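You operate a simulated robot arm through the tools that you are given. There is no shell and no other tool. Be economical: measure what you need, move in short steps, check, and stop when the job is done.

The job below is to be done with a simulated two-armed robot. You get a single attempt, and the scene is never put back.

## Task
Rack the green die, changing hands on the way, and shut the keeper.
Fine: hold the checker and switch it off first (a live one loses its zero).
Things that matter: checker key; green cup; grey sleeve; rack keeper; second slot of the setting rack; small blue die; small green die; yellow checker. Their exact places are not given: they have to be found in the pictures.

It is judged by the outcome, as a careful person would: the job done as asked, and still so three seconds after it is handed in. It fails if anything else is knocked over, pushed out of place, dropped, spilled or broken.

## Robot
Two 7-joint arms with two-finger parallel grippers on one trunk, on a base that drives. Base frame: it is fixed to the floor where the robot stands at the start and does not move with it; the origin is under the middle of the robot, x ahead of it, y to its left, z up. Units: mm, rad, N and s.
The left shoulder is at the start at [20, 113, 1197], the right one opposite. With the tool pointing down near the work surface each hand reaches from about 220 to 600 mm from the robot's upright axis, wherever it stands, measured 20 degrees to its own side. Places, roughly: checker key [600, 0, 900]; green cup (7x7x14 cm) [800, 300, 900]; rack keeper [900, -400, 1000]; second slot of the setting rack [800, -400, 900]. Payload 1.57 kg a hand.
The tool frame of a hand sits at the grasp point between the pads (the TCP): z along the fingers, y along the line on which they close. The tips reach 30 mm beyond it. Largest opening 80 mm; finger width 17, thickness 12; the body of the gripper, 40 by 82 mm, starts 80 mm behind the TCP.
Orientation is told as [roll, pitch, yaw] about the base's x, y, z axes, in that order, counted from this pose: with the fingers straight down and closing along the base's y, the tool's x points along the base's -x, its y along +y and its z along -z.

## Interface
- The arms move only by the tool play_rows. It takes "left_increments", "right_increments" or both (then of equal length, played together; a hand with none holds still); each is a list of rows, each a list of 7 numbers: the gripper command, from -1 (fully open) to 1 (shut), values between in proportion, then the shift along the tool's x, y, z in mm, then the turn, a rotation vector about the tool's x, y, z in rad. In form: [[fingers, dx, dy, dz, ax, ay, az], ...]. A call has 1 to 20 rows; each row shifts and turns the commanded pose from where the row before left it, along the tool's axes as they then stand. Each row takes 0.2 s and may step no farther than 50 mm and 0.15 rad from the row before; otherwise, or with a gripper value out of range, the whole call is refused. A pose out of reach is approached as far as the arm can. The call stops where the force on the tool passes 40 N (or 10 N more than at its start, if that is more) or the arm is blocked; 0.2 s more then pass. Each finger travels about 45 mm/s and halts on what it meets, pressing with about 42 N; the grip force reading is that of the motor and also rises with nothing between the fingers. The clock runs only during rows and for 0.2 s after the last one: add rows that do not move to give the fingers time. It gives the time, the measured TCP pose, the force on the tool (base axes), the opening and the grip force at its end, in the units of the frame above (readings bear some noise), with the torque about the TCP (base axes, N m) and any sound that the robot's microphone picked up.
- Cameras (640 x 400 px; columns grow to the right, rows downward): "scene" is now at [94.1, -34.4, 1329.1]; the picture's right is [-0.38, -0.93, 0.00], its down [-0.45, 0.19, -0.87] and it looks along [0.81, -0.33, -0.49] (base axes); focal length 251 px, centre (320, 200). "left" rides on the left gripper at [72, 7, -122] in its tool frame; the picture's right is [-0.09, 1.00, 0.00], its down [-0.84, -0.08, -0.54] and it looks along [-0.54, -0.05, 0.84] (tool axes); focal length 238 px, centre (320, 200). "right" rides on the right gripper at [72, -7, -122] in its tool frame; the picture's right is [0.09, 1.00, 0.00], its down [-0.84, 0.08, -0.54] and it looks along [-0.54, 0.05, 0.84] (tool axes); focal length 238 px, centre (320, 200).
- camera(camera): a new picture of that camera. It takes no simulated time.
- move_column(by): slides the trunk up (or, below 0, down) by that many mm; the arms and the scene camera ride with it, the base frame stays. It gives what a move gives, with no picture.
- roll_base(legs): drives the robot by 1 to 6 legs, each [ahead, left, turn to the left] in mm, mm and rad, along the robot's own axes; the way and the turn of a leg run together, so that a leg with both is an arc; at most 1500 mm and 3.142 rad a leg. The arms and the cameras ride along, it lands a little off, and it stops where it bumps. It gives what a move gives.
- turn_head(pan, tilt): turns the head with the scene camera to pan (to the left, within 1.396 rad either way) and tilt (down, from -0.506 to 1.204), counted from straight ahead of the robot. It gives what a move gives.
- probe_pixels(camera, pixels): for up to 12 pixels [column, row] of the newest picture of that camera ("zoom" is the newest enlarged one), the place [x, y, z] in the base frame of the surface seen there, good to about 3 mm. It takes no simulated time.
- inspect(camera, box): a new picture of the part [left, top, right, bottom] of that camera's present view, enlarged. It takes no simulated time.
- sign_off(): hands the job in; it is judged then, once.

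Work in short steps. Measure before you move; look again where a grasp or a placing could have gone wrong, and mend it. You have 80 turns and 62 pictures in all, those below and enlarged ones among them. Open the grippers and draw the arms clear of the work before you hand the job in, unless the task says otherwise; then end with one line.

The tools are called as a command line: name --argument value ..., lists and objects as JSON in quotes. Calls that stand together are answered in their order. play_rows: Moves the arms, as the interface text tells. Its arguments: {"type":"object","properties":{"left_increments":{"type":"array","items":{"type":"array","items":{"type":"number"}}},"right_increments":{"type":"array","items":{"type":"array","items":{"type":"number"}}}},"required":[]} The other tools are called the same way: move_column (by) slides the trunk up or down; roll_base (legs) drives the base; turn_head (pan, tilt) turns the head that bears the scene camera; camera (camera) takes a picture; probe_pixels (camera, pixels) gives the place of the surface under pixels of a picture; inspect (camera, box) takes an enlarged picture of a part of a camera's view; sign_off () hands the job in.

At the start:

```text
time_s: 0.0
left_eef_pos: [398.2, 39.5, 1209.9]
left_tcp_rot: [0.0, 0.001, -0.001]
left_force: [-0.1, 0.1, -1.1]
left_moment: [0.0, 0.0, -0.01]
left_opening: 80.0
left_finger_force: 0.1
right_eef_pos: [425.1, -357.1, 1165.2]
right_tcp_rot: [0.001, 0.0, 0.0]
right_force: [-0.1, 0.8, -0.6]
right_moment: [0.0, -0.02, 0.0]
right_opening: 80.0
right_finger_force: 0.0
trunk travel left (down, up): [-250.0, 320.0]
robot x, y, heading: [0.3, -0.5, -0.004]
head pan, tilt: [-0.389, 0.511]
```

scene: 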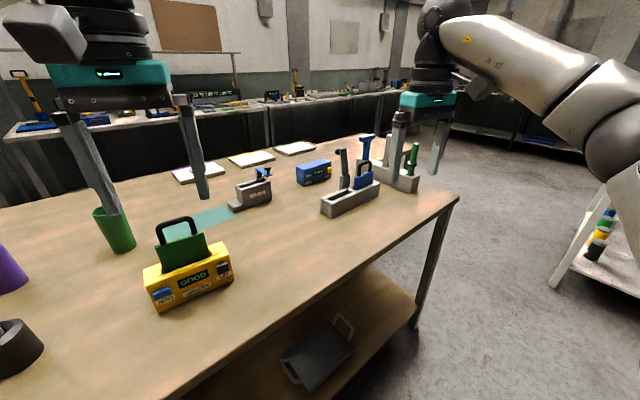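
right: 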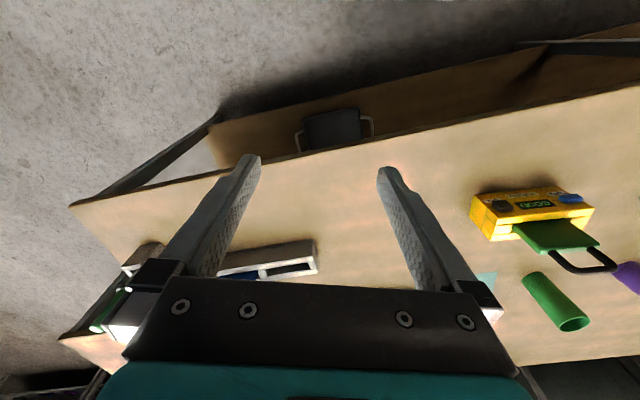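
left: 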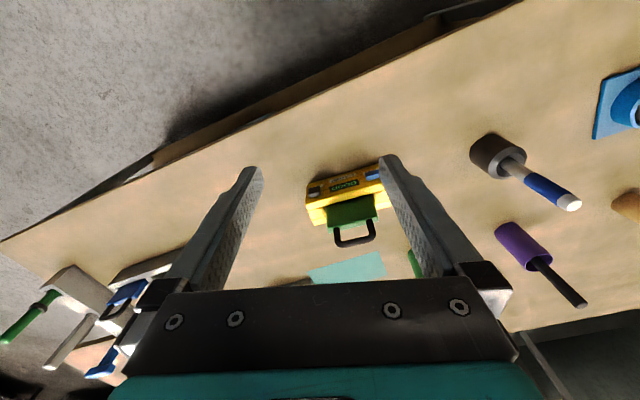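

I see the yellow checker around scene (190,270) with a green part and black handle, and the racks around (350,190). I'll zoom on both areas and probe.

inspect --camera "scene" --box '[80, 190, 260, 320]'

inspect --camera "scene" --box '[220, 120, 450, 230]'

```text
3.08 times, centred on (170, 255) of scene
```

zoom: 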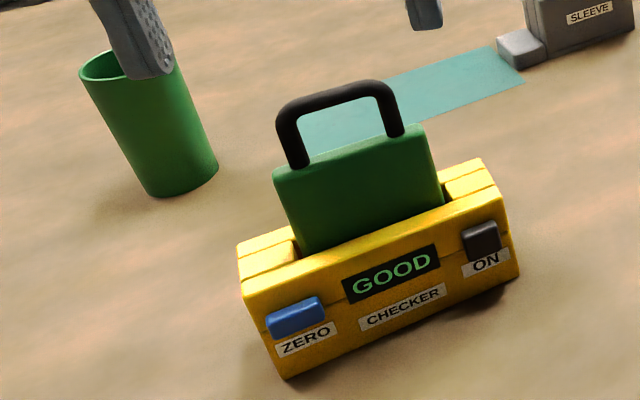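

```text
2.78 times, centred on (335, 175) of scene
```

zoom: 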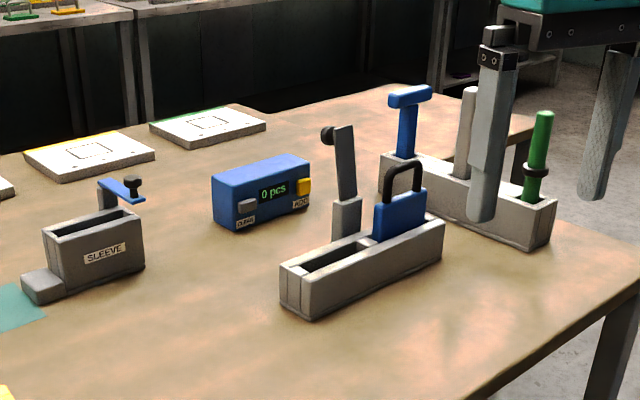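

The green die sits in the checker (key ON at right front); the rack has an open left slot and the blue die in the right one, with the keeper lever behind. Probing the rack, sleeve and checker.

probe_pixels --camera "zoom" --pixels '[[282, 268], [313, 288], [443, 223], [415, 212], [340, 262], [345, 205], [346, 130], [326, 135], [400, 168], [398, 210], [313, 316], [443, 262]]'

probe_pixels --camera "scene" --pixels '[[145, 274], [153, 286], [233, 262], [222, 244], [223, 269], [163, 294], [162, 249], [206, 242], [175, 222], [193, 281], [159, 310], [118, 230]]'

inspect --camera "scene" --box '[300, 130, 400, 220]'

inspect --camera "scene" --box '[220, 155, 290, 220]'

```text
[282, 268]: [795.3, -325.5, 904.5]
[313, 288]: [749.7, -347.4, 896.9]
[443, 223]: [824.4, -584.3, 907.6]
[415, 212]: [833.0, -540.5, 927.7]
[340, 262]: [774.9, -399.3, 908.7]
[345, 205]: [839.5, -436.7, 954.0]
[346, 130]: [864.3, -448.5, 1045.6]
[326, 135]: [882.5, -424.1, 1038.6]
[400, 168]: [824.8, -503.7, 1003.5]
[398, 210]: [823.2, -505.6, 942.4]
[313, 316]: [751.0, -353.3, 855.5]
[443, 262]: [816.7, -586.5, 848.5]
```

```text
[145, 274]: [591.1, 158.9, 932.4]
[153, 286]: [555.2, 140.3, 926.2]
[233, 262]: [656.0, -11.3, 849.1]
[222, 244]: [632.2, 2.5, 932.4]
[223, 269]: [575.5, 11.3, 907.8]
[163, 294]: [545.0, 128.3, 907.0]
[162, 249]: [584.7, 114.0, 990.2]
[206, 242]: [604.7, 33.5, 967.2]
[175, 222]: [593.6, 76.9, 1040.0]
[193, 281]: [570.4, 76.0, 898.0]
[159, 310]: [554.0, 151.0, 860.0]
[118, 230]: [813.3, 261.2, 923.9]
```

```text
4.44 times, centred on (350, 175) of scene
```

zoom: 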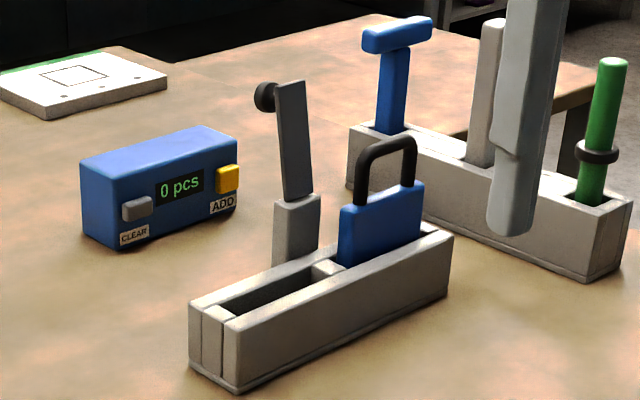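

```text
6.15 times, centred on (255, 188) of scene
```

zoom: 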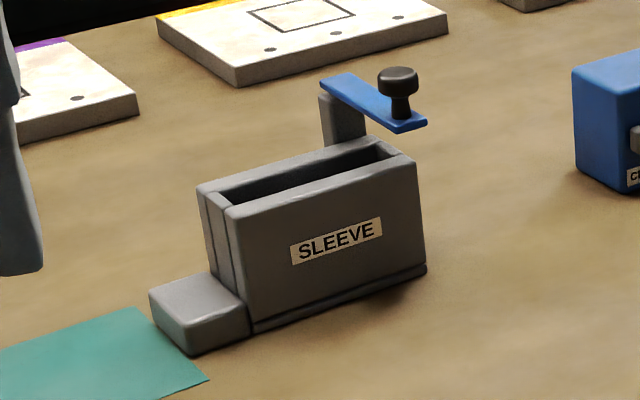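

I need closer views of the checker. Turning the head toward it (pan 0.15, tilt 0.75).

turn_head --pan 0.1 --tilt 0.7

camera --camera "scene"

inspect --camera "left" --box '[290, 150, 410, 260]'

```text
time_s: 0.9
left_eef_pos: [398.6, 39.8, 1210.7]
left_tcp_rot: [0.0, 0.0, 0.0]
left_force: [0.2, 0.3, 0.9]
left_moment: [0.0, 0.0, 0.03]
left_opening: 80.0
left_finger_force: 0.0
right_eef_pos: [423.1, -357.5, 1165.1]
right_tcp_rot: [0.0, -0.001, -0.002]
right_force: [-0.1, -0.2, -0.5]
right_moment: [-0.02, -0.01, -0.03]
right_opening: 79.8
right_finger_force: 0.2
trunk travel left (down, up): [-250.0, 320.0]
robot x, y, heading: [3.8, 0.7, 0.005]
head pan, tilt: [0.099, 0.7]
```

```text
54 pictures are left
```

scene: 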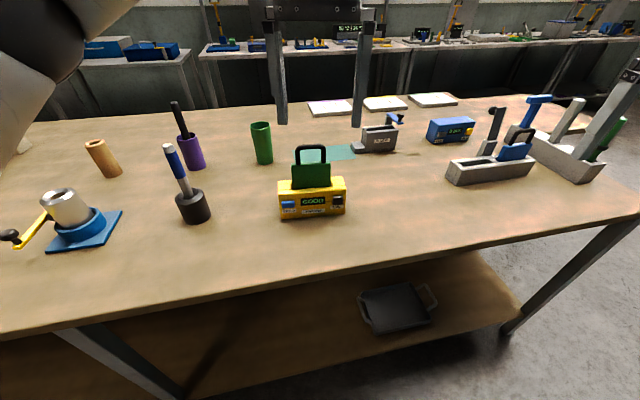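

```text
3.64 times, centred on (350, 205) of left
```

zoom: 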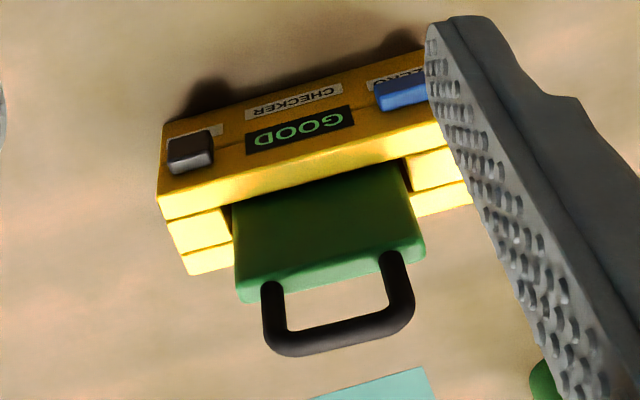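

The checker is at scene (312,198). Zooming there, then probing its faces.

inspect --camera "scene" --box '[262, 138, 362, 222]'

inspect --camera "scene" --box '[340, 105, 420, 160]'

```text
4.76 times, centred on (312, 180) of scene
```

zoom: 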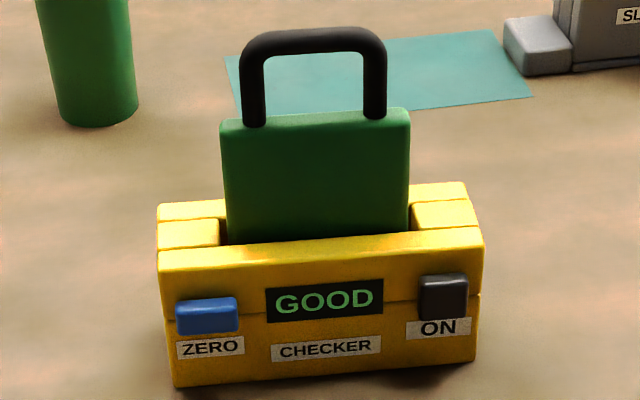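

```text
7.27 times, centred on (380, 132) of scene
```

zoom: 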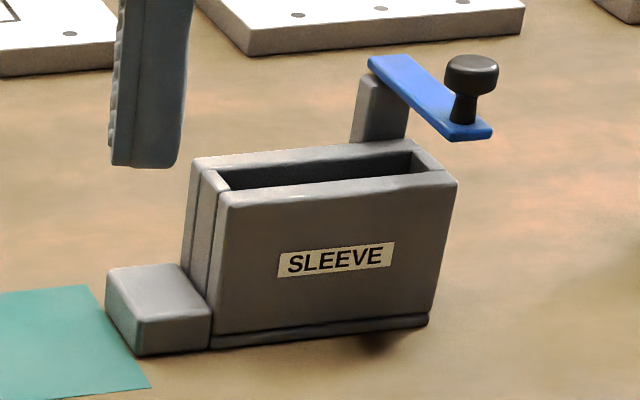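

Probing checker details.

probe_pixels --camera "scene" --pixels '[[281.5, 194.7], [343.5, 191.6], [281.5, 182.1], [341.4, 178.5], [281.5, 189.3], [288.5, 201.5], [288.5, 205.2], [337.8, 201], [337.8, 197.2], [337.2, 204.4], [310.9, 147], [309.9, 175.8]]'

probe_pixels --camera "scene" --pixels '[[292.5, 165], [329.5, 163], [296.5, 158], [331.2, 156], [301, 149], [321, 148], [343, 186], [343, 180], [282, 217], [342, 212], [262, 160], [262, 125]]'

probe_pixels --camera "zoom" --pixels '[[225, 180], [205, 172], [450, 185], [430, 160], [335, 193], [310, 155], [480, 65], [475, 130], [400, 65], [345, 275], [160, 290], [340, 182]]'

```text
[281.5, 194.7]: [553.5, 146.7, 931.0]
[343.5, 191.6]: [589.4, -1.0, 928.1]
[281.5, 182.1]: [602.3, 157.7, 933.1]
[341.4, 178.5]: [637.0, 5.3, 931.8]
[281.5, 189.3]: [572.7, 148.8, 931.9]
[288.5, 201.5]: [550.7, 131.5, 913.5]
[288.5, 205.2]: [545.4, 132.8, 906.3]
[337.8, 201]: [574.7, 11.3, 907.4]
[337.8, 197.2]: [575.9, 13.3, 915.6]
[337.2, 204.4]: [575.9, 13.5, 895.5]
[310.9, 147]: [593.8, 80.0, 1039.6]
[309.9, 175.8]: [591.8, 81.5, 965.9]
```

```text
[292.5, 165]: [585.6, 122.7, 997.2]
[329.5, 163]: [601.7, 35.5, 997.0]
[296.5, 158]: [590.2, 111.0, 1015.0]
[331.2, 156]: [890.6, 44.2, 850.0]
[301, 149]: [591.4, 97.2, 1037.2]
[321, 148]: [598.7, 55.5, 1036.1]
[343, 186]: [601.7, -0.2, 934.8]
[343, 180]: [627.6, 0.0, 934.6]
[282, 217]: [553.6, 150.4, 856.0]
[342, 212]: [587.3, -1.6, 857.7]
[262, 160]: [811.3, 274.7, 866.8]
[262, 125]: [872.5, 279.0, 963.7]
```

```text
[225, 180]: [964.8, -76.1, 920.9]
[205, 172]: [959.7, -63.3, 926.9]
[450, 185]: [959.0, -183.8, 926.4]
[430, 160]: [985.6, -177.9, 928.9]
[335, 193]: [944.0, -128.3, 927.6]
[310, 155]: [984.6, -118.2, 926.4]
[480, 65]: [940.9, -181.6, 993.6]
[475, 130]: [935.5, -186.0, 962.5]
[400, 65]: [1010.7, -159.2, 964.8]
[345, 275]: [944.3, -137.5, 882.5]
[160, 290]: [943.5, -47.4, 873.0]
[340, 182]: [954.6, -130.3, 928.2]
```

Checker axis direction is about (0.236,-0.972), so the table is yawed ~0.24 rad. Checking the table's front edge and rack data before driving.

probe_pixels --camera "scene" --pixels '[[300, 268], [100, 310], [500, 230], [340, 275], [110, 340], [590, 205], [640, 190], [398, 300], [181, 203], [145, 265]]'

```text
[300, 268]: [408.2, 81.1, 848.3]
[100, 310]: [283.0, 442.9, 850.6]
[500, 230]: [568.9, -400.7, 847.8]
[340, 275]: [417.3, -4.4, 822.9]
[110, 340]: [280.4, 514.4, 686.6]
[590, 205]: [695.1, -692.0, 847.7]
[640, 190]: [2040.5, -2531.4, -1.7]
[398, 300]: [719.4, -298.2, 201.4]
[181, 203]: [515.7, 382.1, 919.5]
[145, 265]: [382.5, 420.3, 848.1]
```

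Table edge is ~416 mm off along the table normal; I'll turn 0.233 left to square up, then move ahead 120 and right 65.

roll_base --legs '[[0, 0, 0.233], [120, -65, 0]]'

turn_head --pan 0.0 --tilt 0.8

camera --camera "scene"

```text
time_s: 3.1
left_eef_pos: [510.8, 97.2, 1210.1]
left_tcp_rot: [-0.001, 0.001, 0.234]
left_force: [0.3, -0.6, -0.6]
left_moment: [0.01, 0.03, -0.03]
left_opening: 80.1
left_finger_force: 0.1
right_eef_pos: [628.9, -283.5, 1166.3]
right_tcp_rot: [0.001, -0.001, 0.234]
right_force: [-0.7, 0.6, 0.1]
right_moment: [-0.01, 0.02, 0.05]
right_opening: 80.3
right_finger_force: 0.1
trunk travel left (down, up): [-250.0, 320.0]
robot x, y, heading: [132.7, -34.9, 0.237]
head pan, tilt: [0.099, 0.7]
```

```text
time_s: 3.7
left_eef_pos: [509.4, 98.4, 1210.4]
left_tcp_rot: [0.0, 0.001, 0.232]
left_force: [0.3, 0.1, -0.9]
left_moment: [0.02, 0.03, -0.03]
left_opening: 80.0
left_finger_force: 0.0
right_eef_pos: [627.5, -281.2, 1167.3]
right_tcp_rot: [0.001, -0.001, 0.235]
right_force: [-0.1, 0.1, 0.4]
right_moment: [0.02, -0.01, -0.02]
right_opening: 79.9
right_finger_force: 0.0
trunk travel left (down, up): [-250.0, 320.0]
robot x, y, heading: [129.7, -30.7, 0.234]
head pan, tilt: [0.0, 0.799]
```

```text
50 pictures are left
```

scene: 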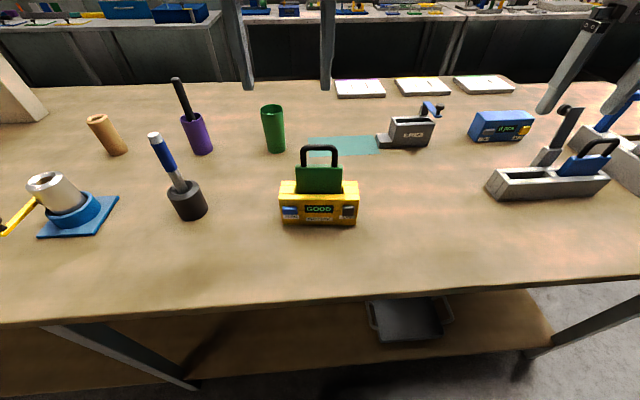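

Squared up. At height, rotate both hands a quarter turn (left camera side to the left, right's to the right) and close the right gripper for pressing.

play_rows --left_increments '[[-1, 0, 0, 0, 0, 0, 0.15], [-1, 0, 0, 0, 0, 0, 0.15], [-1, 0, 0, 0, 0, 0, 0.15], [-1, 0, 0, 0, 0, 0, 0.15], [-1, 0, 0, 0, 0, 0, 0.15], [-1, 0, 0, 0, 0, 0, 0.15], [-1, 0, 0, 0, 0, 0, 0.15], [-1, 0, 0, 0, 0, 0, 0.15], [-1, 0, 0, 0, 0, 0, 0.15], [-1, 0, 0, 0, 0, 0, 0.15], [-1, 0, 0, 0, 0, 0, 0.07]]' --right_increments '[[1, 0, 0, 0, 0, 0, -0.15], [1, 0, 0, 0, 0, 0, -0.15], [1, 0, 0, 0, 0, 0, -0.15], [1, 0, 0, 0, 0, 0, -0.15], [1, 0, 0, 0, 0, 0, -0.15], [1, 0, 0, 0, 0, 0, -0.15], [1, 0, 0, 0, 0, 0, -0.15], [1, 0, 0, 0, 0, 0, -0.15], [1, 0, 0, 0, 0, 0, -0.15], [1, 0, 0, 0, 0, 0, -0.15], [1, 0, 0, 0, 0, 0, -0.07]]'

inspect --camera "scene" --box '[270, 135, 370, 230]'

```text
time_s: 6.1
left_eef_pos: [412.7, 42.3, 1178.1]
left_tcp_rot: [0.002, 0.001, -1.335]
left_force: [0.3, 0.3, 0.3]
left_moment: [0.0, -0.03, 0.01]
left_opening: 79.9
left_finger_force: 0.0
left hand out of reach, approached as far as the arm can: row 8, 9, 10, 11
right_eef_pos: [394.4, -99.1, 1129.9]
right_tcp_rot: [0.0, 0.0, 1.803]
right_force: [0.5, -0.2, -0.2]
right_moment: [-0.03, -0.03, -0.02]
right_opening: 0.0
right_finger_force: 21.2
right hand out of reach, approached as far as the arm can: row 2, 3, 4, 5, 6, 7, 8, 9, 10, 11
trunk travel left (down, up): [-250.0, 320.0]
robot x, y, heading: [128.9, -32.0, 0.23]
head pan, tilt: [0.0, 0.799]
```

```text
4.21 times, centred on (320, 182) of scene
```

zoom: 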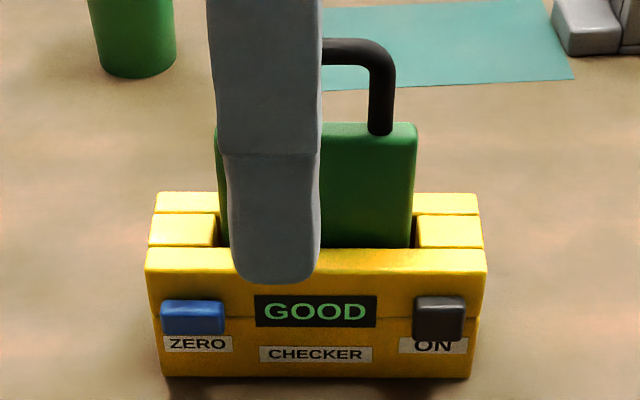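

The high poses were out of reach and both TCPs were drawn in; I'll test how commands continue: left dz +30 down, right 60 to its right (tool x).

play_rows --left_increments '[[-1, 0, 0, 30, 0, 0, 0], [-1, 0, 0, 0, 0, 0, 0]]' --right_increments '[[1, 30, 0, 20, 0, 0, 0], [1, 30, 0, 20, 0, 0, 0]]'

```text
time_s: 6.7
left_eef_pos: [411.8, 42.7, 1149.4]
left_tcp_rot: [-0.001, 0.002, -1.336]
left_force: [-0.3, 0.1, 0.0]
left_moment: [0.0, 0.01, -0.01]
left_opening: 80.0
left_finger_force: 0.1
right_eef_pos: [378.3, -128.6, 1097.2]
right_tcp_rot: [0.0, 0.0, 1.801]
right_force: [0.3, 0.7, 1.0]
right_moment: [-0.01, 0.0, 0.0]
right_opening: 0.2
right_finger_force: 21.0
right hand out of reach, approached as far as the arm can: row 1, 2
trunk travel left (down, up): [-250.0, 320.0]
robot x, y, heading: [131.4, -32.8, 0.234]
head pan, tilt: [0.0, 0.799]
```

Commands restart from the actual pose. Bringing the left hand over the checker's left end (188 ahead, 64 left), lowering to ~1085.

play_rows --left_increments '[[-1, 13, 30, 20, 0, 0, 0], [-1, 13, 30, 20, 0, 0, 0], [-1, 13, 32, 12, 0, 0, 0], [-1, 13, 32, 12, 0, 0, 0], [-1, 12, 32, 0, 0, 0, 0], [-1, 0, 32, 0, 0, 0, 0], [-1, 0, 0, 0, 0, 0, 0]]' --right_increments '[[1, 0, 0, 20, 0, 0, 0], [1, 0, 0, 20, 0, 0, 0], [1, 20, 0, 0, 0, 0, 0], [1, 20, 0, 0, 0, 0, 0], [1, 20, 0, 0, 0, 0, 0], [1, 20, 0, 0, 0, 0, 0], [1, 0, 0, 0, 0, 0, 0]]'

```text
time_s: 8.3
left_eef_pos: [417.0, 50.2, 1099.8]
left_tcp_rot: [0.003, 0.0, -1.334]
left_force: [-0.3, -0.7, 0.1]
left_moment: [0.03, 0.04, 0.0]
left_opening: 79.8
left_finger_force: 0.1
left hand out of reach, approached as far as the arm can: row 1, 2, 3, 4, 5, 6
right_eef_pos: [384.6, -115.3, 1072.3]
right_tcp_rot: [0.001, 0.0, 1.798]
right_force: [0.1, -0.6, -0.4]
right_moment: [0.01, -0.01, 0.0]
right_opening: 0.2
right_finger_force: 21.5
right hand out of reach, approached as far as the arm can: row 1, 2, 3, 4, 5, 6
trunk travel left (down, up): [-250.0, 320.0]
robot x, y, heading: [131.3, -38.4, 0.233]
head pan, tilt: [0.0, 0.799]
```

Reach is poor at this height with this yaw. Raising the trunk 200 to put the work lower relative to the shoulders, then test again.

move_column --by 200

play_rows --left_increments '[[-1, 0, 0, 40, 0, 0, 0], [-1, 0, 0, 40, 0, 0, 0], [-1, 0, 0, 40, 0, 0, 0], [-1, 0, 0, 40, 0, 0, 0], [-1, 10, 30, 10, 0, 0, 0], [-1, 10, 30, 0, 0, 0, 0], [-1, 0, 0, 0, 0, 0, 0]]' --right_increments '[[1, 0, 0, 40, 0, 0, 0], [1, 0, 0, 40, 0, 0, 0], [1, 0, 0, 40, 0, 0, 0], [1, 0, 0, 20, 0, 0, 0], [1, 20, 0, 0, 0, 0, 0], [1, 20, 0, 0, 0, 0, 0], [1, 20, 0, 0, 0, 0, 0]]'

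```text
time_s: 10.5
left_eef_pos: [416.8, 51.0, 1300.2]
left_tcp_rot: [-0.001, 0.0, -1.333]
left_force: [0.1, -1.1, -0.9]
left_moment: [0.06, -0.03, 0.03]
left_opening: 79.8
left_finger_force: 0.1
right_eef_pos: [383.8, -115.2, 1271.7]
right_tcp_rot: [0.002, 0.002, 1.801]
right_force: [0.0, -0.2, 0.5]
right_moment: [0.01, 0.02, 0.0]
right_opening: 0.2
right_finger_force: 22.1
trunk travel left (down, up): [-450.0, 120.0]
robot x, y, heading: [129.8, -32.6, 0.234]
head pan, tilt: [0.0, 0.799]
```

```text
time_s: 12.1
left_eef_pos: [411.2, 34.2, 1162.4]
left_tcp_rot: [0.001, -0.001, -1.331]
left_force: [-0.2, 0.2, 0.2]
left_moment: [0.0, -0.03, 0.01]
left_opening: 80.1
left_finger_force: 0.2
left hand out of reach, approached as far as the arm can: row 1, 2, 5, 6
right_eef_pos: [385.9, -110.1, 1261.4]
right_tcp_rot: [0.005, 0.004, 1.798]
right_force: [-0.9, -0.1, -0.2]
right_moment: [0.02, 0.02, 0.0]
right_opening: 0.1
right_finger_force: 21.8
right hand out of reach, approached as far as the arm can: row 1, 2, 3, 4, 5, 6, 7
trunk travel left (down, up): [-450.0, 120.0]
robot x, y, heading: [130.7, -36.9, 0.232]
head pan, tilt: [0.0, 0.799]
```

It's a wrist limit at this yaw. Turning both back to neutral, then out sideways, before trying the opposite yaw.

play_rows --left_increments '[[-1, 0, 0, 0, 0, 0, -0.15], [-1, 0, 0, 0, 0, 0, -0.15], [-1, 0, 0, 0, 0, 0, -0.15], [-1, 0, 0, 0, 0, 0, -0.15], [-1, 0, 0, 0, 0, 0, -0.15], [-1, 0, 0, 0, 0, 0, -0.15], [-1, 0, 0, 0, 0, 0, -0.15], [-1, 0, 0, 0, 0, 0, -0.15], [-1, 0, 0, 0, 0, 0, -0.15], [-1, 0, 0, 0, 0, 0, -0.15], [-1, 0, 0, 0, 0, 0, -0.07], [-1, -20, 40, 0, 0, 0, 0], [-1, -20, 40, 0, 0, 0, 0], [-1, -20, 30, 0, 0, 0, 0]]' --right_increments '[[1, 0, 0, 0, 0, 0, 0.15], [1, 0, 0, 0, 0, 0, 0.15], [1, 0, 0, 0, 0, 0, 0.15], [1, 0, 0, 0, 0, 0, 0.15], [1, 0, 0, 0, 0, 0, 0.15], [1, 0, 0, 0, 0, 0, 0.15], [1, 0, 0, 0, 0, 0, 0.15], [1, 0, 0, 0, 0, 0, 0.15], [1, 0, 0, 0, 0, 0, 0.15], [1, 0, 0, 0, 0, 0, 0.15], [1, 0, 0, 0, 0, 0, 0.07], [1, -20, -40, 20, 0, 0, 0], [1, -20, -40, 30, 0, 0, 0], [1, -20, -40, 30, 0, 0, 0]]'

play_rows --left_increments '[[-1, 0, 0, 0, 0, 0, -0.15], [-1, 0, 0, 0, 0, 0, -0.15], [-1, 0, 0, 0, 0, 0, -0.15], [-1, 0, 0, 0, 0, 0, -0.15], [-1, 0, 0, 0, 0, 0, -0.15], [-1, 0, 0, 0, 0, 0, -0.15], [-1, 0, 0, 0, 0, 0, -0.15], [-1, 0, 0, 0, 0, 0, -0.15], [-1, 0, 0, 0, 0, 0, -0.15], [-1, 0, 0, 0, 0, 0, -0.15], [-1, 0, 0, 0, 0, 0, -0.07]]' --right_increments '[[1, 0, 0, 0, 0, 0, 0.15], [1, 0, 0, 0, 0, 0, 0.15], [1, 0, 0, 0, 0, 0, 0.15], [1, 0, 0, 0, 0, 0, 0.15], [1, 0, 0, 0, 0, 0, 0.15], [1, 0, 0, 0, 0, 0, 0.15], [1, 0, 0, 0, 0, 0, 0.15], [1, 0, 0, 0, 0, 0, 0.15], [1, 0, 0, 0, 0, 0, 0.15], [1, 0, 0, 0, 0, 0, 0.15], [1, 0, 0, 0, 0, 0, 0.07]]'

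```text
refused: row 13 steps farther than a row can; nothing moved
```

```text
time_s: 14.5
left_eef_pos: [411.9, 35.0, 1162.6]
left_tcp_rot: [0.001, -0.001, 0.24]
left_force: [0.2, 0.3, -0.3]
left_moment: [0.0, -0.02, 0.01]
left_opening: 80.0
left_finger_force: 0.1
right_eef_pos: [385.1, -108.4, 1259.9]
right_tcp_rot: [-0.003, 0.002, 0.229]
right_force: [0.4, 0.1, -0.4]
right_moment: [0.05, -0.03, -0.02]
right_opening: 0.0
right_finger_force: 21.7
trunk travel left (down, up): [-450.0, 120.0]
robot x, y, heading: [130.6, -35.0, 0.236]
head pan, tilt: [0.0, 0.799]
```

Now at neutral yaw; move outward and forward (left tips stay above 1042).

play_rows --left_increments '[[-1, -20, 35, 0, 0, 0, 0], [-1, -20, 35, 0, 0, 0, 0], [-1, -20, 35, 0, 0, 0, 0]]' --right_increments '[[1, -20, -35, 25, 0, 0, 0], [1, -20, -35, 25, 0, 0, 0], [1, -20, -35, 25, 0, 0, 0]]'

play_rows --left_increments '[[-1, 0, 0, 0, 0, 0, -0.15], [-1, 0, 0, 0, 0, 0, -0.15], [-1, 0, 0, 0, 0, 0, -0.15], [-1, 0, 0, 0, 0, 0, -0.15], [-1, 0, 0, 0, 0, 0, -0.15], [-1, 0, 0, 0, 0, 0, -0.15], [-1, 0, 0, 0, 0, 0, -0.15], [-1, 0, 0, 0, 0, 0, -0.15], [-1, 0, 0, 0, 0, 0, -0.15], [-1, 0, 0, 0, 0, 0, -0.15], [-1, 0, 0, 0, 0, 0, -0.07]]' --right_increments '[[1, 0, 0, 0, 0, 0, 0.15], [1, 0, 0, 0, 0, 0, 0.15], [1, 0, 0, 0, 0, 0, 0.15], [1, 0, 0, 0, 0, 0, 0.15], [1, 0, 0, 0, 0, 0, 0.15], [1, 0, 0, 0, 0, 0, 0.15], [1, 0, 0, 0, 0, 0, 0.15], [1, 0, 0, 0, 0, 0, 0.15], [1, 0, 0, 0, 0, 0, 0.15], [1, 0, 0, 0, 0, 0, 0.15], [1, 0, 0, 0, 0, 0, 0.07]]'

```text
time_s: 15.3
left_eef_pos: [447.5, 151.2, 1163.0]
left_tcp_rot: [-0.001, -0.002, 0.234]
left_force: [0.3, -0.2, -0.3]
left_moment: [-0.01, 0.02, -0.03]
left_opening: 79.8
left_finger_force: 0.0
right_eef_pos: [469.6, -198.6, 1184.5]
right_tcp_rot: [-0.002, 0.0, 0.231]
right_force: [0.5, 0.3, 0.4]
right_moment: [0.02, -0.01, 0.0]
right_opening: 0.0
right_finger_force: 21.1
trunk travel left (down, up): [-450.0, 120.0]
robot x, y, heading: [129.6, -36.0, 0.236]
head pan, tilt: [0.0, 0.799]
```

```text
time_s: 17.7
left_eef_pos: [446.6, 150.7, 1163.1]
left_tcp_rot: [-0.001, 0.0, 1.809]
left_force: [-0.2, -0.2, -0.4]
left_moment: [0.02, 0.03, 0.0]
left_opening: 79.9
left_finger_force: 0.0
right_eef_pos: [468.6, -198.0, 1184.2]
right_tcp_rot: [-0.002, -0.001, -1.343]
right_force: [0.6, 0.2, 0.2]
right_moment: [0.0, -0.02, 0.03]
right_opening: 0.1
right_finger_force: 21.3
trunk travel left (down, up): [-450.0, 120.0]
robot x, y, heading: [130.2, -34.1, 0.232]
head pan, tilt: [0.0, 0.799]
```

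This yaw is fully reachable. Taking a scene picture to see the hands' shape (camera housings).

turn_head --pan 0.0 --tilt 0.6

camera --camera "scene"

camera --camera "left"

```text
time_s: 18.4
left_eef_pos: [446.4, 152.1, 1162.5]
left_tcp_rot: [-0.001, 0.001, 1.804]
left_force: [-0.9, 0.1, 0.5]
left_moment: [0.02, -0.03, -0.04]
left_opening: 80.2
left_finger_force: 0.1
right_eef_pos: [467.7, -199.0, 1184.2]
right_tcp_rot: [-0.003, -0.002, -1.337]
right_force: [0.8, -0.8, 0.2]
right_moment: [0.01, -0.02, -0.01]
right_opening: 0.1
right_finger_force: 21.5
trunk travel left (down, up): [-450.0, 120.0]
robot x, y, heading: [138.5, -34.2, 0.228]
head pan, tilt: [0.0, 0.6]
```

```text
48 pictures are left
```

scene: 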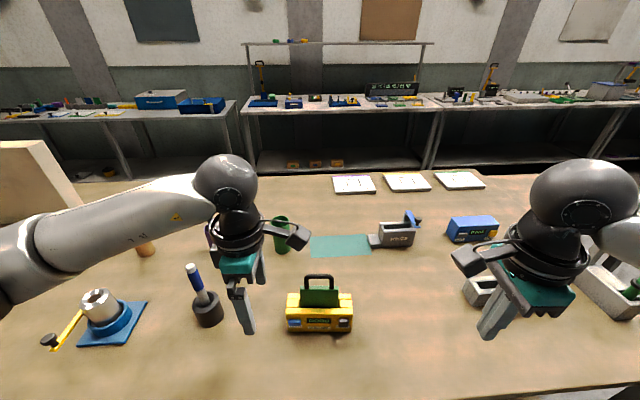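

```text
47 pictures are left
```

left: 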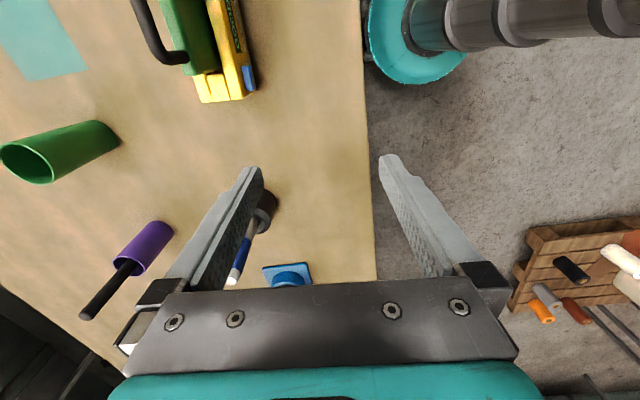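

There are camera arms on the hands' inner sides, so I'll lean the left hand 0.8 to the left and grip the checker's left end top, above ZERO (top z≈917). First translate over it and lean, then descend partway.

play_rows --left_increments '[[-1, 6, -32, 0, 0, 0, 0], [-1, 6, -32, 0, 0, 0, 0], [-1, 6, -32, 0, 0, 0, 0], [-1, 5, -33, 0, 0, 0, 0], [-1, 0, 0, 0, 0, 0.15, 0], [-1, 0, 0, 0, 0, 0.15, 0], [-1, 0, 0, 0, 0, 0.15, 0], [-1, 0, 0, 0, 0, 0.15, 0], [-1, 0, 0, 0, 0, 0.15, 0], [-1, 0, 0, 0, 0, 0.05, 0], [-1, -28, 0, 28, 0, 0, 0], [-1, -28, 0, 28, 0, 0, 0], [-1, -28, 0, 28, 0, 0, 0]]'

camera --camera "scene"

```text
time_s: 21.2
left_eef_pos: [577.7, 158.3, 1042.5]
left_tcp_rot: [-0.001, 0.8, 1.805]
left_force: [-0.1, 1.1, -1.0]
left_moment: [0.0, 0.02, -0.01]
left_opening: 80.1
left_finger_force: 0.1
right_eef_pos: [469.6, -198.2, 1184.9]
right_tcp_rot: [0.0, -0.002, -1.339]
right_force: [0.4, -0.5, 0.8]
right_moment: [0.01, 0.01, -0.02]
right_opening: 0.0
right_finger_force: 21.1
trunk travel left (down, up): [-450.0, 120.0]
robot x, y, heading: [131.4, -33.9, 0.23]
head pan, tilt: [0.0, 0.6]
```

```text
46 pictures are left
```

scene: 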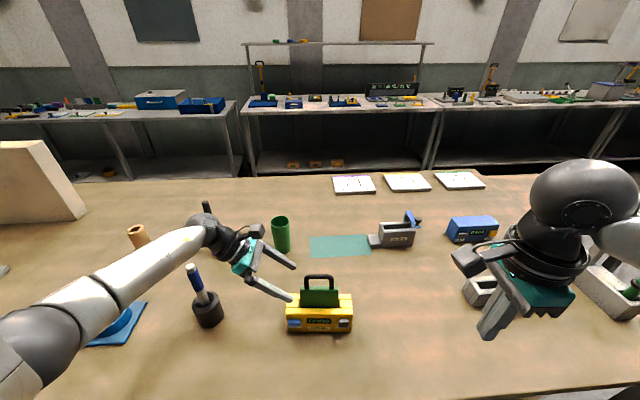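

Checking clearance of the left wrist/forearm against the screwdriver (192,268) and purple holder's rod (206,205).

probe_pixels --camera "scene" --pixels '[[191, 266], [206, 204], [131, 228], [196, 238], [215, 236], [240, 262], [150, 265], [100, 300], [60, 330], [140, 288], [280, 220], [250, 240]]'

```text
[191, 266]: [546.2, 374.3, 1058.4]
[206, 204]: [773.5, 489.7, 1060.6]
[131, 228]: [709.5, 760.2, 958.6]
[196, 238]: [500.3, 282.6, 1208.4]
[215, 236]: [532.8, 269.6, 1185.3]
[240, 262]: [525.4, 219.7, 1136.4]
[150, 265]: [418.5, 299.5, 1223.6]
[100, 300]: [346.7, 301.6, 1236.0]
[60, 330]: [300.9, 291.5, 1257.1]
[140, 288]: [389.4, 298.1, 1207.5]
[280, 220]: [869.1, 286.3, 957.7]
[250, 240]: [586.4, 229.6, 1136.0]
```

Clearance to the screwdriver (y 374, top 1058) is slim, so reduce lean to 0.65 and descend to TCP z≈951.

play_rows --left_increments '[[-1, 0, 0, 0, 0, -0.15, 0], [-1, -18, 0, 24.6, 0, 0, 0], [-1, -18, 0, 24.6, 0, 0, 0], [-1, -9, 0, 12.4, 0, 0, 0], [-1, -9, 0, 12, 0, 0, 0], [-1, 0, 0, 0, 0, 0, 0]]'

turn_head --pan 0.0 --tilt 0.95

inspect --camera "scene" --box '[220, 130, 380, 230]'

camera --camera "left"

```text
time_s: 22.6
left_eef_pos: [578.1, 154.8, 952.8]
left_tcp_rot: [-0.001, 0.65, 1.805]
left_force: [0.1, 0.4, 0.0]
left_moment: [0.0, -0.01, 0.0]
left_opening: 79.9
left_finger_force: 0.0
right_eef_pos: [468.6, -198.6, 1185.0]
right_tcp_rot: [-0.001, -0.003, -1.338]
right_force: [0.4, -0.2, 0.9]
right_moment: [-0.01, -0.01, 0.0]
right_opening: 0.0
right_finger_force: 21.3
trunk travel left (down, up): [-450.0, 120.0]
robot x, y, heading: [130.1, -34.3, 0.231]
head pan, tilt: [0.0, 0.6]
```

```text
time_s: 23.5
left_eef_pos: [579.2, 155.3, 953.2]
left_tcp_rot: [-0.003, 0.648, 1.806]
left_force: [0.6, 0.0, 0.1]
left_moment: [-0.01, 0.0, 0.01]
left_opening: 80.2
left_finger_force: 0.1
right_eef_pos: [468.0, -197.8, 1184.8]
right_tcp_rot: [-0.001, -0.003, -1.338]
right_force: [-1.4, 0.3, 0.2]
right_moment: [-0.05, 0.0, 0.0]
right_opening: 0.2
right_finger_force: 21.4
trunk travel left (down, up): [-450.0, 120.0]
robot x, y, heading: [131.3, -36.1, 0.231]
head pan, tilt: [0.0, 0.949]
```

```text
4.00 times, centred on (300, 180) of scene
```

zoom: 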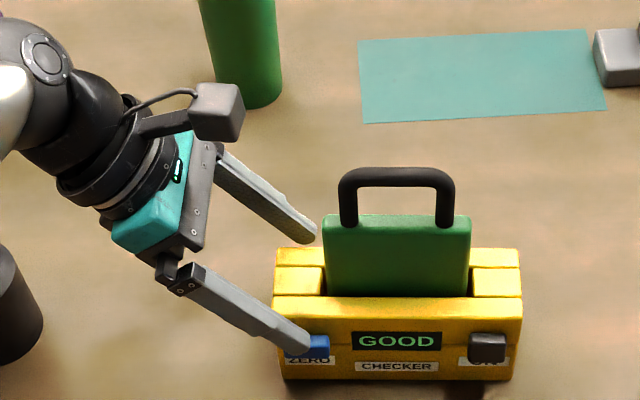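

```text
44 pictures are left
```

left: 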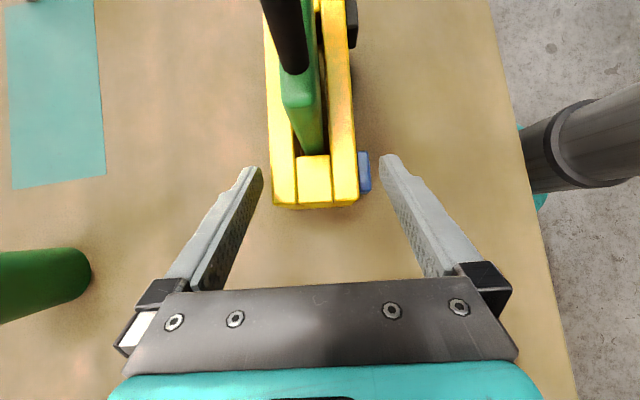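

Probing fingertip heights against ZERO and checker top.

probe_pixels --camera "zoom" --pixels '[[300, 345], [290, 340], [308, 340], [308, 236], [295, 238], [322, 340], [300, 312], [284, 300], [520, 310], [488, 340]]'

probe_pixels --camera "left" --pixels '[[280, 195], [345, 190], [365, 175], [392, 165], [250, 175], [316, 203]]'

```text
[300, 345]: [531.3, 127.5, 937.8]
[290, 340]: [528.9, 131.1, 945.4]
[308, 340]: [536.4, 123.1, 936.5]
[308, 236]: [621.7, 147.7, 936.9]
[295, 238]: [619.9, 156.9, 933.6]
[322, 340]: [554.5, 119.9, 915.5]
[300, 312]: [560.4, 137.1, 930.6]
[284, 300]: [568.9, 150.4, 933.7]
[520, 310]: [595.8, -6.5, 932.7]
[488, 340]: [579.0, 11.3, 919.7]
```

```text
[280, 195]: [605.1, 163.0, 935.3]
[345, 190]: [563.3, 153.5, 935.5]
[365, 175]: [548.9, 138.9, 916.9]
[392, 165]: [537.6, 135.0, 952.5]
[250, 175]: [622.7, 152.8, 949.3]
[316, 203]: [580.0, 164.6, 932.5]
```

Tips' lowest corner ~924, ZERO top ~917, top 933; centred. Lower 2.5 mm and close.

play_rows --left_increments '[[-1, -1.5, 0, 2, 0, 0, 0], [1, 0, 0, 0, 0, 0, 0], [1, 0, 0, 0, 0, 0, 0], [1, 0, 0, 0, 0, 0, 0], [1, 0, 0, 0, 0, 0, 0]]'

inspect --camera "scene" --box '[220, 130, 380, 230]'

```text
time_s: 24.7
left_eef_pos: [578.8, 157.2, 949.7]
left_tcp_rot: [0.0, 0.65, 1.806]
left_force: [1.5, 2.2, 1.2]
left_moment: [0.17, -0.08, 0.24]
left_opening: 60.0
left_finger_force: 39.1
right_eef_pos: [469.3, -197.9, 1185.0]
right_tcp_rot: [-0.001, -0.001, -1.34]
right_force: [-0.6, 0.1, -0.4]
right_moment: [0.02, 0.03, -0.03]
right_opening: 0.0
right_finger_force: 21.2
trunk travel left (down, up): [-450.0, 120.0]
robot x, y, heading: [131.1, -32.4, 0.239]
head pan, tilt: [0.0, 0.949]
```

```text
4.00 times, centred on (300, 180) of scene
```

zoom: 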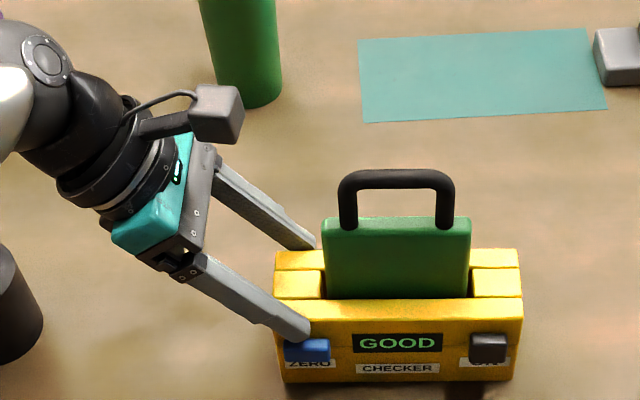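

Opening 60 (full checker depth), display still GOOD, fingertip just above ZERO. Now lean the right hand 0.6 to its right and bring it near the key, stopping short.

play_rows --right_increments '[[1, 0, 0, 0, 0, 0.15, 0], [1, 0, 0, 0, 0, 0.15, 0], [1, 0, 0, 0, 0, 0.15, 0], [1, 0, 0, 0, 0, 0.15, 0], [1, -4.2, 10.8, 37.5, 0, 0, 0], [1, -4.2, 10.8, 37.5, 0, 0, 0], [1, -4.2, 10.8, 37.5, 0, 0, 0], [1, -4.2, 10.8, 37.5, 0, 0, 0], [1, -4.2, 10.8, 37.5, 0, 0, 0], [1, -4.2, 10.8, 37.5, 0, 0, 0], [1, 0, 0, 0, 0, 0, 0]]'

camera --camera "scene"

```text
time_s: 27.1
left_eef_pos: [577.8, 156.1, 951.0]
left_tcp_rot: [-0.002, 0.65, 1.804]
left_force: [-1.1, 0.8, 2.9]
left_moment: [-0.1, 0.08, -0.16]
left_opening: 59.5
left_finger_force: 42.1
right_eef_pos: [506.6, -77.9, 982.5]
right_tcp_rot: [-0.002, 0.598, -1.339]
right_force: [-0.4, -0.3, 0.6]
right_moment: [0.0, -0.01, 0.01]
right_opening: 0.0
right_finger_force: 21.7
trunk travel left (down, up): [-450.0, 120.0]
robot x, y, heading: [133.6, -35.1, 0.233]
head pan, tilt: [0.0, 0.949]
```

```text
42 pictures are left
```

scene: 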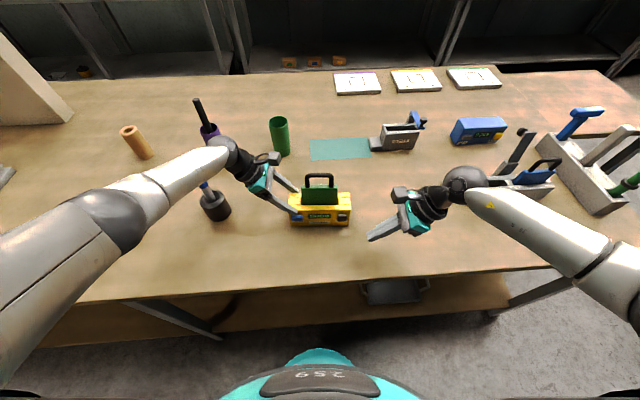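

Right hand is in front-right of the checker. Moving to the standoff ~15 mm before the key.

play_rows --right_increments '[[1, 5, 15, 27, 0, 0, 0], [1, 5, 15, 27, 0, 0, 0], [1, 5, 15, 27, 0, 0, 0], [1, 0, 14, 0, 0, 0, 0], [1, 0, 0, 0, 0, 0, 0]]'

inspect --camera "scene" --box '[260, 160, 400, 250]'

```text
time_s: 28.3
left_eef_pos: [579.4, 154.9, 950.8]
left_tcp_rot: [-0.004, 0.649, 1.804]
left_force: [-2.5, 0.3, 1.6]
left_moment: [-0.23, 0.23, -0.17]
left_opening: 59.6
left_finger_force: 42.0
right_eef_pos: [551.0, -10.1, 926.6]
right_tcp_rot: [-0.002, 0.599, -1.34]
right_force: [-0.5, 0.4, 0.0]
right_moment: [0.02, 0.02, -0.02]
right_opening: 0.2
right_finger_force: 21.1
trunk travel left (down, up): [-450.0, 120.0]
robot x, y, heading: [128.8, -34.0, 0.237]
head pan, tilt: [0.0, 0.949]
```

```text
4.44 times, centred on (330, 205) of scene
```

zoom: 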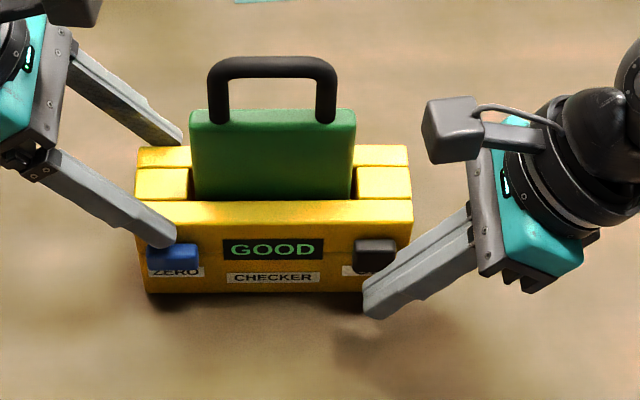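

Fingertip is in line below/in front of the key (375,252). Push forward in small steps.

play_rows --right_increments '[[1, 0, 5, 0, 0, 0, 0], [1, 0, 5, 0, 0, 0, 0], [1, 0, 3, 0, 0, 0, 0], [1, 0, 3, 0, 0, 0, 0], [1, 0, 0, 0, 0, 0, 0]]'

inspect --camera "scene" --box '[260, 160, 400, 250]'

```text
time_s: 29.5
left_eef_pos: [579.5, 155.4, 950.4]
left_tcp_rot: [-0.002, 0.649, 1.806]
left_force: [-2.5, -0.3, 1.7]
left_moment: [-0.14, 0.2, -0.05]
left_opening: 59.8
left_finger_force: 41.9
right_eef_pos: [564.2, -7.3, 926.0]
right_tcp_rot: [-0.001, 0.598, -1.34]
right_force: [-0.3, 0.2, -0.7]
right_moment: [-0.01, 0.07, 0.0]
right_opening: 0.0
right_finger_force: 21.9
trunk travel left (down, up): [-450.0, 120.0]
robot x, y, heading: [130.5, -34.0, 0.234]
head pan, tilt: [0.0, 0.949]
```

```text
4.44 times, centred on (330, 205) of scene
```

zoom: 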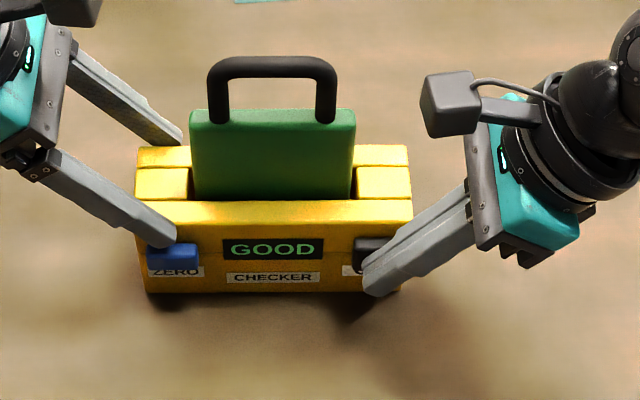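

No contact yet (force ~0). Continue in 2 mm steps.

play_rows --right_increments '[[1, 0, 2, 0, 0, 0, 0], [1, 0, 2, 0, 0, 0, 0], [1, 0, 2, 0, 0, 0, 0], [1, 0, 2, 0, 0, 0, 0]]'

inspect --camera "scene" --box '[260, 160, 400, 250]'

```text
time_s: 30.5
left_eef_pos: [579.4, 157.8, 951.4]
left_tcp_rot: [-0.002, 0.648, 1.81]
left_force: [7.2, -0.5, -1.1]
left_moment: [-0.06, -0.01, 0.87]
left_opening: 59.8
left_finger_force: 41.9
right_eef_pos: [571.8, -4.1, 925.9]
right_tcp_rot: [-0.004, 0.599, -1.34]
right_force: [-9.0, -1.5, 5.5]
right_moment: [0.05, 0.11, 0.13]
right_opening: 0.0
right_finger_force: 21.0
trunk travel left (down, up): [-450.0, 120.0]
robot x, y, heading: [131.2, -35.4, 0.235]
head pan, tilt: [0.0, 0.949]
heard: click
```

```text
4.44 times, centred on (330, 205) of scene
```

zoom: 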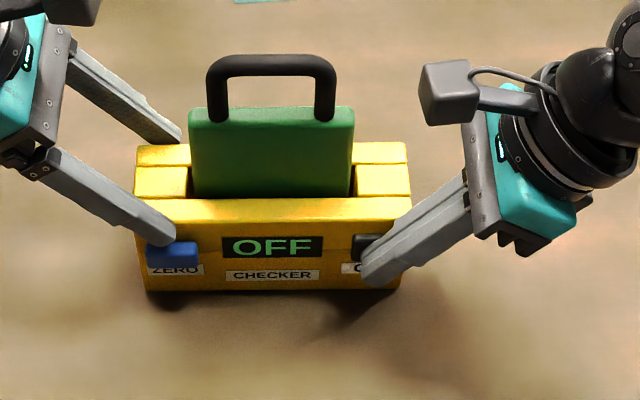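

Display now shows OFF with a click. Back the right hand straight off, then up and open it; then re-probe the handle.

play_rows --right_increments '[[1, 0, -15, 0, 0, 0, 0], [1, 0, -30, 0, 0, 0, 0], [1, -10, 0, -38, 0, 0, 0], [1, 0, 0, -45, 0, 0, 0], [-1, 10, 0, -40, 0, 0, 0], [-1, 10, 0, -40, 0, 0, 0], [-1, 10, 0, -30, 0, 0, 0], [-1, 0, 0, 0, 0, 0, 0]]'

inspect --camera "scene" --box '[260, 150, 400, 240]'

probe_pixels --camera "zoom" --pixels '[[215, 140], [212, 90], [327, 140], [327, 115], [325, 105], [270, 107], [335, 135], [205, 135], [350, 165], [193, 165], [270, 152], [340, 152]]'

```text
time_s: 32.3
left_eef_pos: [578.0, 156.4, 950.5]
left_tcp_rot: [-0.002, 0.65, 1.805]
left_force: [-1.1, 1.9, 2.1]
left_moment: [0.27, -0.02, 0.01]
left_opening: 59.4
left_finger_force: 41.9
right_eef_pos: [552.4, -105.2, 1096.5]
right_tcp_rot: [-0.002, 0.599, -1.339]
right_force: [-1.1, -0.5, 0.0]
right_moment: [0.0, 0.04, 0.03]
right_opening: 80.0
right_finger_force: 0.1
trunk travel left (down, up): [-450.0, 120.0]
robot x, y, heading: [133.7, -34.7, 0.236]
head pan, tilt: [0.0, 0.949]
```

```text
4.44 times, centred on (330, 195) of scene
```

zoom: 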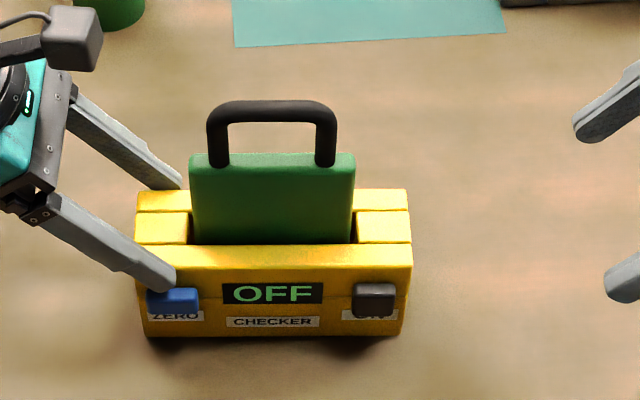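

```text
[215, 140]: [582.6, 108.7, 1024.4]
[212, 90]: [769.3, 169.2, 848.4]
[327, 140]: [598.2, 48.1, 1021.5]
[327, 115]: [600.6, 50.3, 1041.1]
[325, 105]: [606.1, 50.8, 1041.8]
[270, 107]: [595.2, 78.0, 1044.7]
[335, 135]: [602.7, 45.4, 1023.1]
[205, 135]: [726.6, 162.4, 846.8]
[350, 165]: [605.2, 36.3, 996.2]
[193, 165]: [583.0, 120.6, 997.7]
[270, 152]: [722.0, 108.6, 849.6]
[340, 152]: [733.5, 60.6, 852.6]
```

Handle legs: right leg centre about r=94 (≈(603,49)), bar top z 1044, body top 998. Lean right hand to 1.2 and come to a pre-grasp 60 mm right of the right leg.

play_rows --right_increments '[[-1, 0, 0, 0, 0, 0.15, 0], [-1, 0, 0, 0, 0, 0.15, 0], [-1, 0, 0, 0, 0, 0.15, 0], [-1, 0, 0, 0, 0, 0.15, 0], [-1, -8, 28.8, 25, 0, 0, 0], [-1, -8, 28.8, 25, 0, 0, 0], [-1, -8, 28.8, 25, 0, 0, 0], [-1, 0, 0, 0, 0, 0, 0]]'

camera --camera "right"

camera --camera "scene"

```text
time_s: 34.1
left_eef_pos: [577.5, 155.6, 950.1]
left_tcp_rot: [0.0, 0.649, 1.805]
left_force: [-2.6, -0.7, 3.7]
left_moment: [0.39, 0.0, 0.14]
left_opening: 59.7
left_finger_force: 42.2
right_eef_pos: [621.0, -24.6, 1046.2]
right_tcp_rot: [0.0, 1.197, -1.338]
right_force: [0.4, 0.6, 0.2]
right_moment: [0.01, 0.0, 0.0]
right_opening: 80.0
right_finger_force: 0.0
trunk travel left (down, up): [-450.0, 120.0]
robot x, y, heading: [128.9, -35.8, 0.234]
head pan, tilt: [0.0, 0.949]
```

```text
37 pictures are left
```

right: 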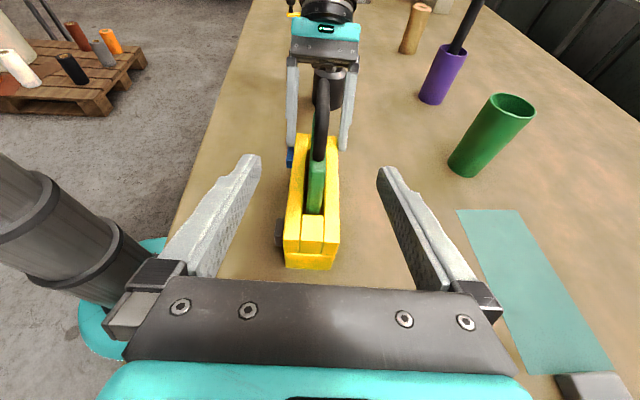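

```text
36 pictures are left
```

scene: 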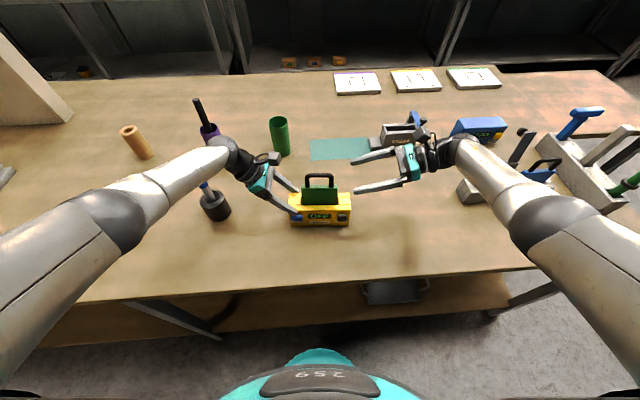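

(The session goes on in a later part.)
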